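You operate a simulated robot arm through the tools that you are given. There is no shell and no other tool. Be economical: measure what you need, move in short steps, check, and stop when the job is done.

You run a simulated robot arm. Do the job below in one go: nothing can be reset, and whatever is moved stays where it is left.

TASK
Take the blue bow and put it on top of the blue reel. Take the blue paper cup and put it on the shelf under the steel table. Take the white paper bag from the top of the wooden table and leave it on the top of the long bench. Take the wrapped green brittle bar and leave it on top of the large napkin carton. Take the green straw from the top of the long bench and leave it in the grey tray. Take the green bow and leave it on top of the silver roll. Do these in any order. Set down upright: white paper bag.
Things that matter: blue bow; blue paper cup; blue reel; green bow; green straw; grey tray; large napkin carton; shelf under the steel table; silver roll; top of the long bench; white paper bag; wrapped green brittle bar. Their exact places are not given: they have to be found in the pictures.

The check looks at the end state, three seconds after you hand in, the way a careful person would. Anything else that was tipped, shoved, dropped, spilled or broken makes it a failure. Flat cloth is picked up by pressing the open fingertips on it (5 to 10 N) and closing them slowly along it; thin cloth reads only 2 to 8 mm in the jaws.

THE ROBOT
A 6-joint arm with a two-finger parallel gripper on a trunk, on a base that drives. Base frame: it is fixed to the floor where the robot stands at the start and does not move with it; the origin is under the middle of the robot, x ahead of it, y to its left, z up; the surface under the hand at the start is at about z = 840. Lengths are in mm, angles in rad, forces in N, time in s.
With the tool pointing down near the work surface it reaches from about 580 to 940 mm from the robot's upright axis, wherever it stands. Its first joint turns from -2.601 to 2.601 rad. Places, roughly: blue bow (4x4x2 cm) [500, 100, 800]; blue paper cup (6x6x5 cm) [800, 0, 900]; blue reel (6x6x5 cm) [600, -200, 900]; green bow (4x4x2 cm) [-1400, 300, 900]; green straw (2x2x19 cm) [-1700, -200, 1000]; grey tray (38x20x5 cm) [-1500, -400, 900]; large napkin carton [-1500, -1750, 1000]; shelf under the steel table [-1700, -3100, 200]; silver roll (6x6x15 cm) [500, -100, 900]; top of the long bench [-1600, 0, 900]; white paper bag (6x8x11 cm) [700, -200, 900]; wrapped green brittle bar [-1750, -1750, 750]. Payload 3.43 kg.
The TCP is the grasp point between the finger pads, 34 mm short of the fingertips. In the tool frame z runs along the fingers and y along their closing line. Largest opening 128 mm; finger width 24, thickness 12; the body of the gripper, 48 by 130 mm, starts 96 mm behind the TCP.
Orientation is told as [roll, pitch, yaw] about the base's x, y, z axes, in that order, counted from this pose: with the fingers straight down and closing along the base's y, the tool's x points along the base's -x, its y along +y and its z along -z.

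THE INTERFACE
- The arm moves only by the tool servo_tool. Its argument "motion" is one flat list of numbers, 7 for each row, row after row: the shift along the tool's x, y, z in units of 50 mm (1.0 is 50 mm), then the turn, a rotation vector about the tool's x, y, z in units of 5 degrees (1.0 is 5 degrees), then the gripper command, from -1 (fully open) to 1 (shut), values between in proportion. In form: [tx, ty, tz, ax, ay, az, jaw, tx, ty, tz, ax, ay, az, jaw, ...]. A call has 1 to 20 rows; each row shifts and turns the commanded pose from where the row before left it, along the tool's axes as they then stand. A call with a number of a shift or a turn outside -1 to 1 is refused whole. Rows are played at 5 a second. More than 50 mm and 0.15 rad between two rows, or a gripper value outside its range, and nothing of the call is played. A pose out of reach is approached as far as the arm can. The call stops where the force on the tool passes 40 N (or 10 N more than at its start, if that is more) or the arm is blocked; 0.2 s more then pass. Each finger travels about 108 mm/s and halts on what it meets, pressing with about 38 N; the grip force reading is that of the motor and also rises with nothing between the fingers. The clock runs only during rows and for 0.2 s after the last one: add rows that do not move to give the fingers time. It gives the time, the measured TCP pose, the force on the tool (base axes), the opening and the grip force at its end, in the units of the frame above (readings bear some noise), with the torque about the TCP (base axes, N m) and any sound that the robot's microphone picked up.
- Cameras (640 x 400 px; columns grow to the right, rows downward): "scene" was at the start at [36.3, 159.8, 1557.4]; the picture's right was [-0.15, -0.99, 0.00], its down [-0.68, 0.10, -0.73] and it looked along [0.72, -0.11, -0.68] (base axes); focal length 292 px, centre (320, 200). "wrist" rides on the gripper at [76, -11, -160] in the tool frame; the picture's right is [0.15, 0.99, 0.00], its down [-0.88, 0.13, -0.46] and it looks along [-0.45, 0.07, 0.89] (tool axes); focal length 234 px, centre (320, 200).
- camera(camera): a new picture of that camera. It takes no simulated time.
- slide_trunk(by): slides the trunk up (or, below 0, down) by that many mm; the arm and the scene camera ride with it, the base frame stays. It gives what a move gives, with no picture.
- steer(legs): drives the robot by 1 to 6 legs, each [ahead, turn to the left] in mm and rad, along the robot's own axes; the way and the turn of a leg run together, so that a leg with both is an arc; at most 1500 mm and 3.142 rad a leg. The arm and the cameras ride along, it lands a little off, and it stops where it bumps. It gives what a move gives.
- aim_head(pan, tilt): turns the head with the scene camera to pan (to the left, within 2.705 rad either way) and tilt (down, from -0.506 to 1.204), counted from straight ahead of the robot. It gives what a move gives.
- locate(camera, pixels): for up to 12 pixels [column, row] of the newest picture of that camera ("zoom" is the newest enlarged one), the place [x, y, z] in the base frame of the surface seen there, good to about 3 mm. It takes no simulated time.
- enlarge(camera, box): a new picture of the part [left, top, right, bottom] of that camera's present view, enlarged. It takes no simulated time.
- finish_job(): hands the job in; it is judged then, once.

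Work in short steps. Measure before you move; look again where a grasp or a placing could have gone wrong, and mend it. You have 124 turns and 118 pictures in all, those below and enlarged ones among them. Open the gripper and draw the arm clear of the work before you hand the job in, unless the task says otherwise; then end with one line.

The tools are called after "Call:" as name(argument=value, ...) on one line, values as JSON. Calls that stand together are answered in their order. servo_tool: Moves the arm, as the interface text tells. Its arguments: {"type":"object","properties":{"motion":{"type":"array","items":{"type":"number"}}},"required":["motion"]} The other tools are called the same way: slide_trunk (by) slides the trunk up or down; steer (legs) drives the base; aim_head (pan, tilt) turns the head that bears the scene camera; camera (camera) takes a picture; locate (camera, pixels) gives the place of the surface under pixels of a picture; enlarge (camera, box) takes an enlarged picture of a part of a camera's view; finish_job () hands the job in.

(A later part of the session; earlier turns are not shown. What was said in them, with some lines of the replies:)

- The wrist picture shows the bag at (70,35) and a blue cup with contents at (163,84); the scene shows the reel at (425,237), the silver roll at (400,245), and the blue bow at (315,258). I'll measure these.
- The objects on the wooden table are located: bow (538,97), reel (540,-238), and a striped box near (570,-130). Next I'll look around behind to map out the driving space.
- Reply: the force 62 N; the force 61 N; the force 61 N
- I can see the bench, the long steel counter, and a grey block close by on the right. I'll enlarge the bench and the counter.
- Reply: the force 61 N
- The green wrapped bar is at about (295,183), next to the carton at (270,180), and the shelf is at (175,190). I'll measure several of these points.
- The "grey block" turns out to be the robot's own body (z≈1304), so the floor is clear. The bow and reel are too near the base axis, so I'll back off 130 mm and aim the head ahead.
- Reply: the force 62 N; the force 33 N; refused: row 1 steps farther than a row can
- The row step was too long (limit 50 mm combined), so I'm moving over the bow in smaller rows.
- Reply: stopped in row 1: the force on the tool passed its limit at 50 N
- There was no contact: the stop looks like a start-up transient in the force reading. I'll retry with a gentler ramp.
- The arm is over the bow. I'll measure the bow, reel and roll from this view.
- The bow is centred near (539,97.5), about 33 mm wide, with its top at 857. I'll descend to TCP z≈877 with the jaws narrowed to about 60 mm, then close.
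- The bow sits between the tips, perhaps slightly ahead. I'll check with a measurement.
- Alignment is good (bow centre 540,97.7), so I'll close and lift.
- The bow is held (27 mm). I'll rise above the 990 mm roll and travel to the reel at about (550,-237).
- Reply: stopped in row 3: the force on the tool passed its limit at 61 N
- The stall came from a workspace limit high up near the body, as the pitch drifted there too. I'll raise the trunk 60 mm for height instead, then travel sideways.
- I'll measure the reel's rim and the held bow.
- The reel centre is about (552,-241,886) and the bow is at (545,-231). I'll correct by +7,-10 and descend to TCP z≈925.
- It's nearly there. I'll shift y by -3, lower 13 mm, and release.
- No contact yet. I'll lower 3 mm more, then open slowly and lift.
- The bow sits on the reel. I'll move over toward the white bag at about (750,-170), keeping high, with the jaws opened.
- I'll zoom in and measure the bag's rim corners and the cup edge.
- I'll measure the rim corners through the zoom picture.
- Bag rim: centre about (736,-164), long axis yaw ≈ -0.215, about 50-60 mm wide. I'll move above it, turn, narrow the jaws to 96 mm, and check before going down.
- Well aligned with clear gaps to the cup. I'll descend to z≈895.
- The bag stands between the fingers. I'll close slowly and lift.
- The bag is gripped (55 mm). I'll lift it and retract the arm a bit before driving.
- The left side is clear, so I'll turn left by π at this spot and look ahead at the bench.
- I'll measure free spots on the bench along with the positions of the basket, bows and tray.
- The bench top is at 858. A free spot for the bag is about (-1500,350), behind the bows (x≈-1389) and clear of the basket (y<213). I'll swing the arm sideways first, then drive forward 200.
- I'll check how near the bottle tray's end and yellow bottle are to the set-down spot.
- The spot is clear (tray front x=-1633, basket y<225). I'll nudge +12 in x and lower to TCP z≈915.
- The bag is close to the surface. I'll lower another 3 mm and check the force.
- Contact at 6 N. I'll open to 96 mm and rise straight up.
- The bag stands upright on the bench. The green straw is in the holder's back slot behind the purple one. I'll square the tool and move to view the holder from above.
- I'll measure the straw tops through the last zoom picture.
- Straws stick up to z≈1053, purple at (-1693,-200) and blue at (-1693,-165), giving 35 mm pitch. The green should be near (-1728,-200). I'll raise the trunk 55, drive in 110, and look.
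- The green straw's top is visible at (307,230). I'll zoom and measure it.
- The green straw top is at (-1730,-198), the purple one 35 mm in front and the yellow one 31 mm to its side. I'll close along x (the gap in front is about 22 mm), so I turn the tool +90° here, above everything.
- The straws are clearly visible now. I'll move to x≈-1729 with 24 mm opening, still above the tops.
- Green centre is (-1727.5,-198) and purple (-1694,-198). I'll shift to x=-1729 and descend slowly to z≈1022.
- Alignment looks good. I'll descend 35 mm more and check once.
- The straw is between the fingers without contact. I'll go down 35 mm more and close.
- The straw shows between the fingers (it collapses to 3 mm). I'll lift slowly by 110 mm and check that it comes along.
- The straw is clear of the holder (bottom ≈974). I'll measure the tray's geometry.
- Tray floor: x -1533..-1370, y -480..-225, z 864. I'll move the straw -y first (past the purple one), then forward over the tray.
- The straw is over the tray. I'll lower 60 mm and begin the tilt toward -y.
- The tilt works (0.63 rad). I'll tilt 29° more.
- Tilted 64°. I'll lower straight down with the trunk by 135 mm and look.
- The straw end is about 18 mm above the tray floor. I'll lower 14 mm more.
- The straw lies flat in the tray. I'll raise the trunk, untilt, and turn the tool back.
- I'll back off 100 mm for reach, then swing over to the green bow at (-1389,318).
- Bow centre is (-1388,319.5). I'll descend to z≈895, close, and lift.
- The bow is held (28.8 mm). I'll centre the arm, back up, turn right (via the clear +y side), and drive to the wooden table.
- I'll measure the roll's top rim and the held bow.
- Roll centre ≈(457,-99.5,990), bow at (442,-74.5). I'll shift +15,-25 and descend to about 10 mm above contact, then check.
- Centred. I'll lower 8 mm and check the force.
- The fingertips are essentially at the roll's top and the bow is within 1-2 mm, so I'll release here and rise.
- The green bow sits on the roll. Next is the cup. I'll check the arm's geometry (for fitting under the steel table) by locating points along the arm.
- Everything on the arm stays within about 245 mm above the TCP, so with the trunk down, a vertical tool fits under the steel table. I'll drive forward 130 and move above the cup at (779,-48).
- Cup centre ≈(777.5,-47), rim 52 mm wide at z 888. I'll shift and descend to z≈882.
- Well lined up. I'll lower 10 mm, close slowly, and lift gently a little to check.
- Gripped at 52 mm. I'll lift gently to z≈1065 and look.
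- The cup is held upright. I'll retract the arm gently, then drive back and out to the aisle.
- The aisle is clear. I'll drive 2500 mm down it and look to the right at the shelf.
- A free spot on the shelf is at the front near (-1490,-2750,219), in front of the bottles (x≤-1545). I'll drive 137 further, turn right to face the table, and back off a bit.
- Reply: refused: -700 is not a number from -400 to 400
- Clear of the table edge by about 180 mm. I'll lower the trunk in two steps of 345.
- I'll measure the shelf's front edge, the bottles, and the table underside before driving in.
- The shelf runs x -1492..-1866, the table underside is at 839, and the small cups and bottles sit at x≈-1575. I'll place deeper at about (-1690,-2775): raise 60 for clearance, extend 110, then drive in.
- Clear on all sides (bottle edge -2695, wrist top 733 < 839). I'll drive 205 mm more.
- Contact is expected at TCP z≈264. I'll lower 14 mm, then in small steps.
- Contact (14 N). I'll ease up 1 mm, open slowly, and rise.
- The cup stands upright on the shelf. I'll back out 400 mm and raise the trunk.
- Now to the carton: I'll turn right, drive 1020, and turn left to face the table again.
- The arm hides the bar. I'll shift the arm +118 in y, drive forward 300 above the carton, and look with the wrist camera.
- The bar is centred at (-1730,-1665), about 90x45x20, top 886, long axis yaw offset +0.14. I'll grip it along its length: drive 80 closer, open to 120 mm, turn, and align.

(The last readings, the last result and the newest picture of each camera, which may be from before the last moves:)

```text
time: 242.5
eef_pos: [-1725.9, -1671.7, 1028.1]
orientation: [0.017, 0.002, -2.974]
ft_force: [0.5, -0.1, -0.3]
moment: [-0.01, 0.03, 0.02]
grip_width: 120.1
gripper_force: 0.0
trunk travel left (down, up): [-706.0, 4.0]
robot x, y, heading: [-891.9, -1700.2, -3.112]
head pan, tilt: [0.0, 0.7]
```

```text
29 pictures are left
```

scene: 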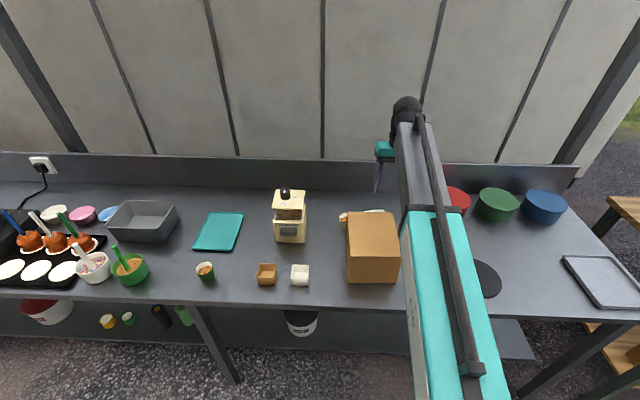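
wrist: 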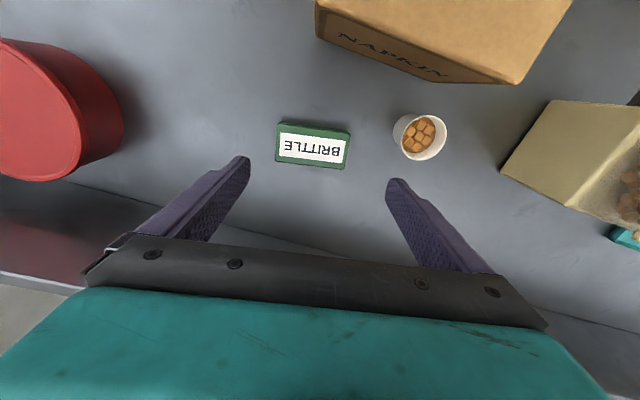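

Call:
locate(camera="wrist", pixels=[[279, 129], [349, 138], [345, 167], [277, 157], [312, 148], [405, 135], [280, 143], [347, 152], [440, 80]])

```text
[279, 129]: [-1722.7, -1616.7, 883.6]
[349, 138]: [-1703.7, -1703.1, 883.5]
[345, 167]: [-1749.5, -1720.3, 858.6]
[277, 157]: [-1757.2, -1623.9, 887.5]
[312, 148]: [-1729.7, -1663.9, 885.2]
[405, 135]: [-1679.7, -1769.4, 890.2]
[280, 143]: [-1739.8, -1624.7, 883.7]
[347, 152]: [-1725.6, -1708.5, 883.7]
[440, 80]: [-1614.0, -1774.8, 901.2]
```

Alignment confirmed (axis yaw ≈0.165, centre (-1731,-1665)). I'll correct and descend to z≈902.

Call:
servo_tool(motion=[-0.08, -0.15, 0.2, 0, 0, 0, -0.875, 0, 0, 0.4, 0, 0, 0, -0.875, 0, 0, 0.5, 0, 0, 0, -0.875, 0, 0, 0.5, 0, 0, 0, -0.875, 0, 0, 0.4, 0, 0, 0, -0.875, 0, 0, 0.3, 0, 0, 0, -0.875, 0, 0, 0.15, 0, 0, 0, -0.875, 0, 0, 0, 0, 0, 0, -0.875])

Call:
camera(camera="wrist")

```text
time: 244.3
eef_pos: [-1730.8, -1667.7, 906.1]
orientation: [0.015, 0.002, -2.975]
ft_force: [0.2, -0.7, -0.1]
moment: [0.01, 0.01, 0.0]
grip_width: 120.2
gripper_force: 0.1
trunk travel left (down, up): [-706.0, 4.0]
robot x, y, heading: [-892.4, -1698.2, -3.121]
head pan, tilt: [0.0, 0.7]
```

```text
28 pictures are left
```

wrist: 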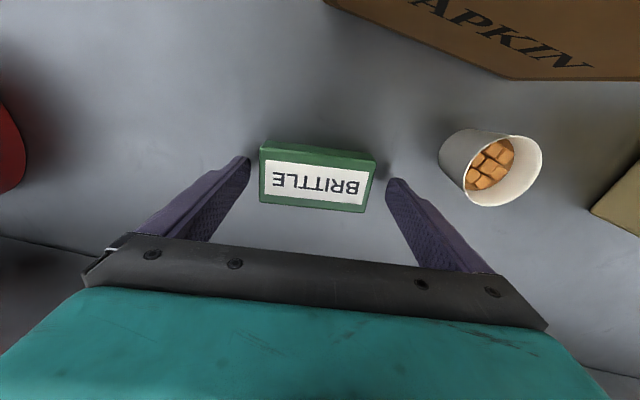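

I'll lower 3 mm and close.

Call:
servo_tool(motion=[0, 0, 0.06, 0, 0, 0, -0.875, 0, 0, 0, 0, 0, 0, -0.7, 0, 0, 0, 0, 0, 0, -0.5, 0, 0, 0, 0, 0, 0, -0.35, 0, 0, 0, 0, 0, 0, -0.2, 0, 0, 0, 0, 0, 0, -0.2, 0, 0, 0, 0, 0, 0, -0.2])

Call:
camera(camera="wrist")

```text
time: 245.9
eef_pos: [-1730.6, -1667.4, 903.2]
orientation: [0.015, 0.002, -2.974]
ft_force: [-0.4, 1.1, 0.4]
moment: [0.07, 0.04, -0.04]
grip_width: 94.4
gripper_force: 38.1
trunk travel left (down, up): [-706.0, 4.0]
robot x, y, heading: [-890.8, -1697.9, -3.118]
head pan, tilt: [0.0, 0.7]
```

```text
27 pictures are left
```

wrist: 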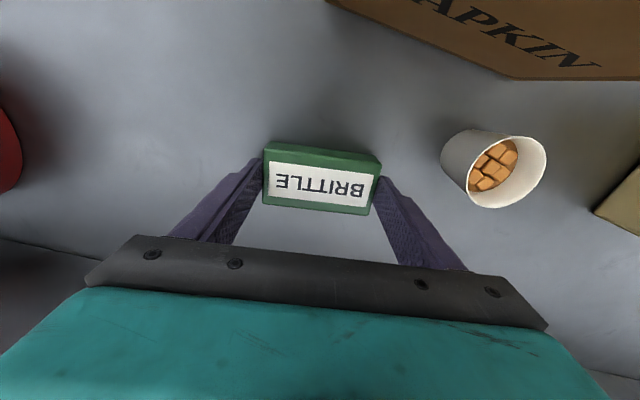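

Gripped (94 mm). I'll lift to about 1110.

Call:
servo_tool(motion=[0, 0, -0.1, 0, 0, 0, 0, 0, 0, -0.3, 0, 0, 0, 0, 0, 0, -0.5, 0, 0, 0, 0, 0, 0, -0.7, 0, 0, 0, 0, 0, 0, -0.7, 0, 0, 0, 0, 0, 0, -0.7, 0, 0, 0, 0, 0, 0, -0.6, 0, 0, 0, 0, 0, 0, -0.4, 0, 0, 0, 0, 0, 0, -0.2, 0, 0, 0, 0, 0, 0, 0, 0, 0, 0, 0])

Call:
camera(camera="wrist")

Call:
camera(camera="scene")

```text
time: 248.1
eef_pos: [-1731.9, -1664.2, 1113.3]
orientation: [0.016, 0.0, -2.973]
ft_force: [-0.3, 0.3, -2.0]
moment: [-0.01, -0.01, -0.01]
grip_width: 94.4
gripper_force: 38.2
trunk travel left (down, up): [-706.0, 4.0]
robot x, y, heading: [-892.0, -1697.5, -3.115]
head pan, tilt: [0.0, 0.7]
```

```text
26 pictures are left
```

wrist: 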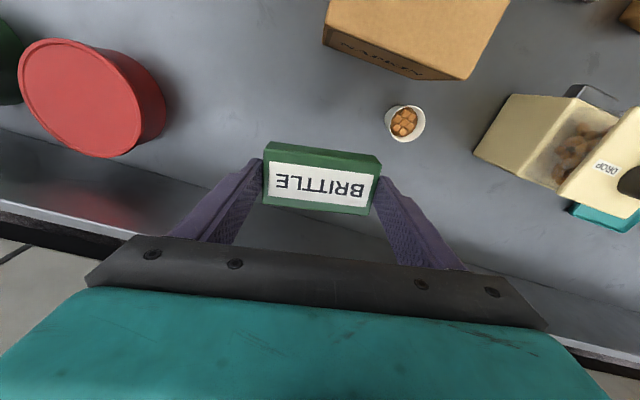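

```text
25 pictures are left
```

scene: 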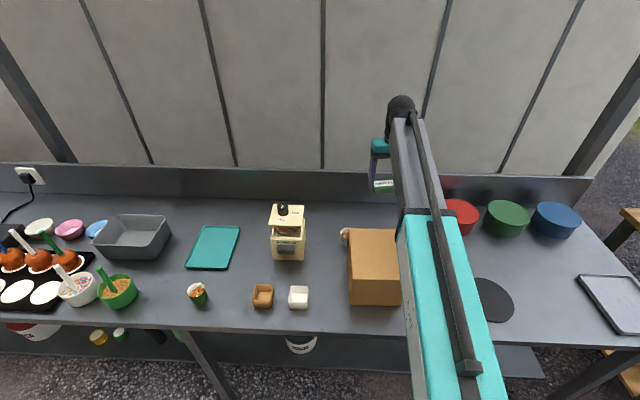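

Locating the carton's top edges from the scene view.

Call:
locate(camera="scene", pixels=[[351, 232], [393, 232], [353, 280], [400, 280], [375, 255], [398, 255]])

Call:
locate(camera="wrist", pixels=[[326, 28], [465, 78], [400, 20]])

```text
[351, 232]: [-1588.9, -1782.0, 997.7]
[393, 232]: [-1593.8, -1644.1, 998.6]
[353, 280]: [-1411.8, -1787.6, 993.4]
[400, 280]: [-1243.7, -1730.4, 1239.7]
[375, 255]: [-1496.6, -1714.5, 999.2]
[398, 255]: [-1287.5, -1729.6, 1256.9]
```

```text
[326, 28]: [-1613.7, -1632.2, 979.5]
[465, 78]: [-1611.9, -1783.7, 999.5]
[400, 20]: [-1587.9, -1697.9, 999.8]
```

Carton top: x -1405..-1610, y -1632..-1785, z≈1000. I'll back the base 215 mm so the hand is over it, then shift y by -46.

Call:
steer(legs=[[-215, 0]])

Call:
servo_tool(motion=[0, 0.15, 0, 0, 0, 0, 0, 0, 0.3, 0, 0, 0, 0, 0, 0, 0.3, 0.1, 0, 0, 0, 0, 0, 0.15, 0.3, 0, 0, 0, 0, 0, 0, 0.4, 0, 0, 0, 0, 0, 0, 0.3, 0, 0, 0, 0, 0, 0, 0.1, 0, 0, 0, 0, 0, 0, 0, 0, 0, 0, 0])

Call:
camera(camera="wrist")

```text
time: 249.9
eef_pos: [-1518.7, -1657.5, 1112.6]
orientation: [0.016, 0.001, -2.974]
ft_force: [-0.7, -0.4, -2.4]
moment: [-0.01, 0.05, -0.04]
grip_width: 94.5
gripper_force: 38.3
trunk travel left (down, up): [-706.0, 4.0]
robot x, y, heading: [-679.8, -1693.3, -3.115]
head pan, tilt: [0.0, 0.7]
```

```text
time: 251.7
eef_pos: [-1510.6, -1703.4, 1054.7]
orientation: [0.017, 0.002, -2.974]
ft_force: [0.0, -0.7, -2.5]
moment: [-0.01, -0.02, 0.01]
grip_width: 94.3
gripper_force: 38.0
trunk travel left (down, up): [-706.0, 4.0]
robot x, y, heading: [-677.3, -1697.1, -3.116]
head pan, tilt: [0.0, 0.7]
```

```text
24 pictures are left
```

wrist: 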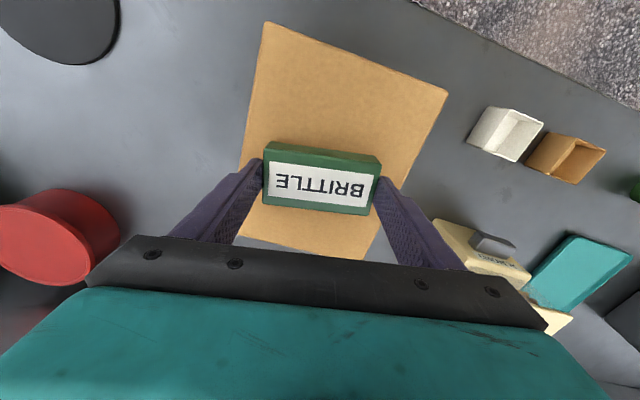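

Centred. I'll lower 14 mm, then check force.

Call:
servo_tool(motion=[0, 0.05, 0.12, 0, 0, 0, 0, 0, 0, 0.1, 0, 0, 0, 0, 0, 0, 0.06, 0, 0, 0, 0, 0, 0, 0, 0, 0, 0, 0])

Call:
servo_tool(motion=[0, 0, 0.03, 0, 0, 0, 0, 0, 0, 0.03, 0, 0, 0, 0, 0, 0, 0, 0, 0, 0, 0])

```text
time: 252.7
eef_pos: [-1509.7, -1706.2, 1042.2]
orientation: [0.016, -0.002, -2.974]
ft_force: [-6.0, -2.1, 21.1]
moment: [0.88, -0.1, 0.21]
grip_width: 94.3
gripper_force: 37.8
trunk travel left (down, up): [-706.0, 4.0]
robot x, y, heading: [-677.0, -1691.3, -3.12]
head pan, tilt: [0.0, 0.7]
```

```text
time: 253.5
eef_pos: [-1508.4, -1705.7, 1040.3]
orientation: [0.017, -0.004, -2.974]
ft_force: [-12.2, -0.1, 35.5]
moment: [0.43, 0.42, 0.1]
grip_width: 94.7
gripper_force: 38.2
trunk travel left (down, up): [-706.0, 4.0]
robot x, y, heading: [-678.1, -1694.7, -3.116]
head pan, tilt: [0.0, 0.7]
```

Firm contact (35 N). I'll ease up 4 mm and open slowly.

Call:
servo_tool(motion=[0, 0, -0.04, 0, 0, 0, 0, 0, 0, -0.03, 0, 0, 0, 0, 0, 0, 0, 0, 0, 0, 0])

Call:
servo_tool(motion=[0, 0, 0, 0, 0, 0, -0.45, 0, 0, 0, 0, 0, 0, -0.55, 0, 0, 0, 0, 0, 0, -0.7, 0, 0, 0, 0, 0, 0, -0.8, 0, 0, 0, 0, 0, 0, -0.8, 0, 0, -0.2, 0, 0, 0, -0.8, 0, 0, -0.4, 0, 0, 0, -0.8, 0, 0, -0.5, 0, 0, 0, -0.8, 0, 0, -0.4, 0, 0, 0, -0.8, 0, 0, -0.2, 0, 0, 0, -0.8, 0, 0, 0, 0, 0, 0, -0.8])

Call:
camera(camera="wrist")

```text
time: 254.3
eef_pos: [-1508.8, -1706.0, 1040.3]
orientation: [0.017, 0.004, -2.975]
ft_force: [-3.4, -1.2, 13.0]
moment: [0.5, 0.63, 0.13]
grip_width: 94.2
gripper_force: 38.4
trunk travel left (down, up): [-706.0, 4.0]
robot x, y, heading: [-679.6, -1695.1, -3.121]
head pan, tilt: [0.0, 0.7]
```

```text
time: 256.7
eef_pos: [-1512.9, -1703.7, 1125.2]
orientation: [0.015, 0.001, -2.975]
ft_force: [0.4, -0.2, 0.2]
moment: [0.01, 0.01, -0.02]
grip_width: 115.5
gripper_force: 0.1
trunk travel left (down, up): [-706.0, 4.0]
robot x, y, heading: [-682.0, -1696.4, -3.113]
head pan, tilt: [0.0, 0.7]
```

```text
23 pictures are left
```

wrist: 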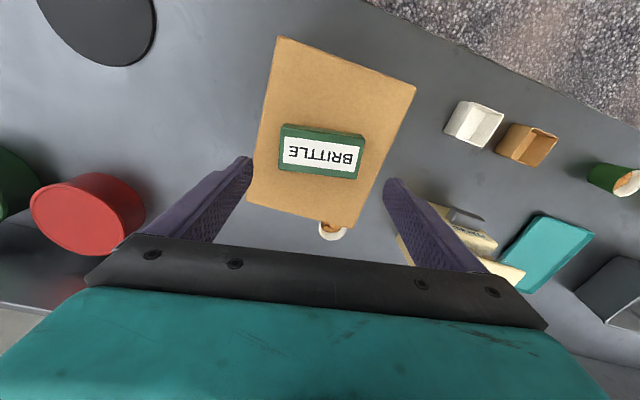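

The bar lies on the carton. I'll back the arm away and do a final check on the other items.

Call:
steer(legs=[[-350, 0]])

Call:
aim_head(pan=-0.9, tilt=0.4)

Call:
enlarge(camera="scene", box=[160, 100, 480, 300])

Call:
aim_head(pan=0.65, tilt=0.6)

Call:
enlarge(camera="scene", box=[160, 100, 480, 300])

Call:
aim_head(pan=-2.2, tilt=0.4)

Call:
enlarge(camera="scene", box=[160, 100, 480, 300])

```text
time: 259.2
eef_pos: [-1163.0, -1693.4, 1126.4]
orientation: [0.015, 0.002, -2.978]
ft_force: [-0.9, -0.3, 0.2]
moment: [0.0, 0.04, 0.01]
grip_width: 115.1
gripper_force: 0.0
trunk travel left (down, up): [-706.0, 4.0]
robot x, y, heading: [-327.5, -1686.5, -3.122]
head pan, tilt: [0.0, 0.7]
```

```text
time: 260.4
eef_pos: [-1163.6, -1693.9, 1125.0]
orientation: [0.014, 0.001, -2.977]
ft_force: [-0.1, -0.2, 0.6]
moment: [-0.01, -0.03, 0.01]
grip_width: 115.4
gripper_force: 0.1
trunk travel left (down, up): [-706.0, 4.0]
robot x, y, heading: [-328.1, -1686.7, -3.127]
head pan, tilt: [-0.901, 0.4]
```

```text
2.00 times, centred on (320, 200) of scene
```

zoom: 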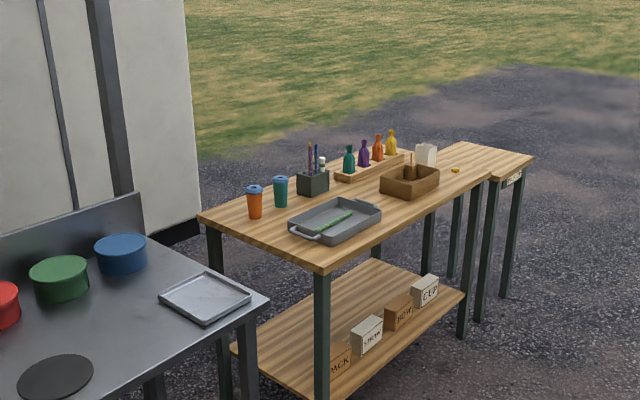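

```text
time: 262.0
eef_pos: [-1163.4, -1693.9, 1125.1]
orientation: [0.016, 0.002, -2.978]
ft_force: [0.4, 0.5, 0.0]
moment: [0.03, 0.02, -0.01]
grip_width: 115.2
gripper_force: 0.0
trunk travel left (down, up): [-706.0, 4.0]
robot x, y, heading: [-333.2, -1685.5, -3.126]
head pan, tilt: [0.649, 0.6]
```

```text
2.00 times, centred on (320, 200) of scene
```

zoom: 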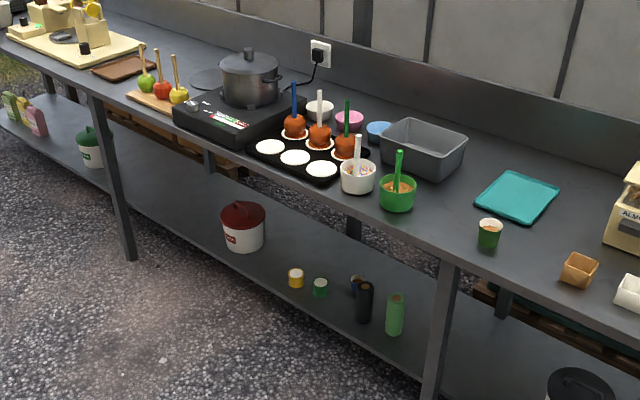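

```text
time: 264.5
eef_pos: [-1163.9, -1693.4, 1124.8]
orientation: [0.016, 0.002, -2.976]
ft_force: [0.3, 0.2, -1.2]
moment: [-0.01, 0.02, 0.0]
grip_width: 115.3
gripper_force: 0.0
trunk travel left (down, up): [-706.0, 4.0]
robot x, y, heading: [-331.1, -1684.4, -3.127]
head pan, tilt: [-2.201, 0.4]
```

```text
2.00 times, centred on (320, 200) of scene
```

zoom: 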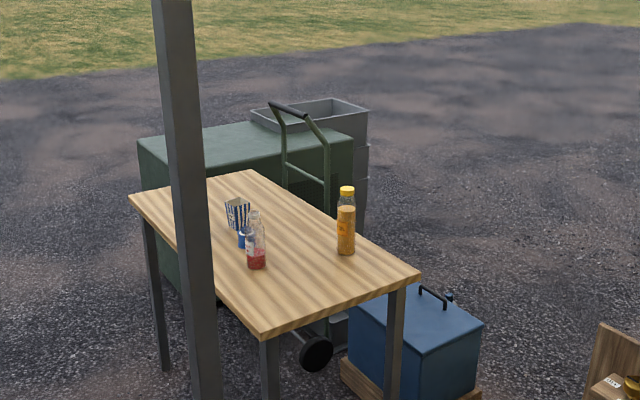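

All six items are where they should be, nothing else was disturbed, and the gripper is open and clear. I'm handing in now.

Call:
finish_job()

```text
The job is handed in.
```

All six items are in place and the job is handed in; the silver roll with the green bow was hidden behind a post in the last pictures, but the picture taken just after placing showed the bow on it.
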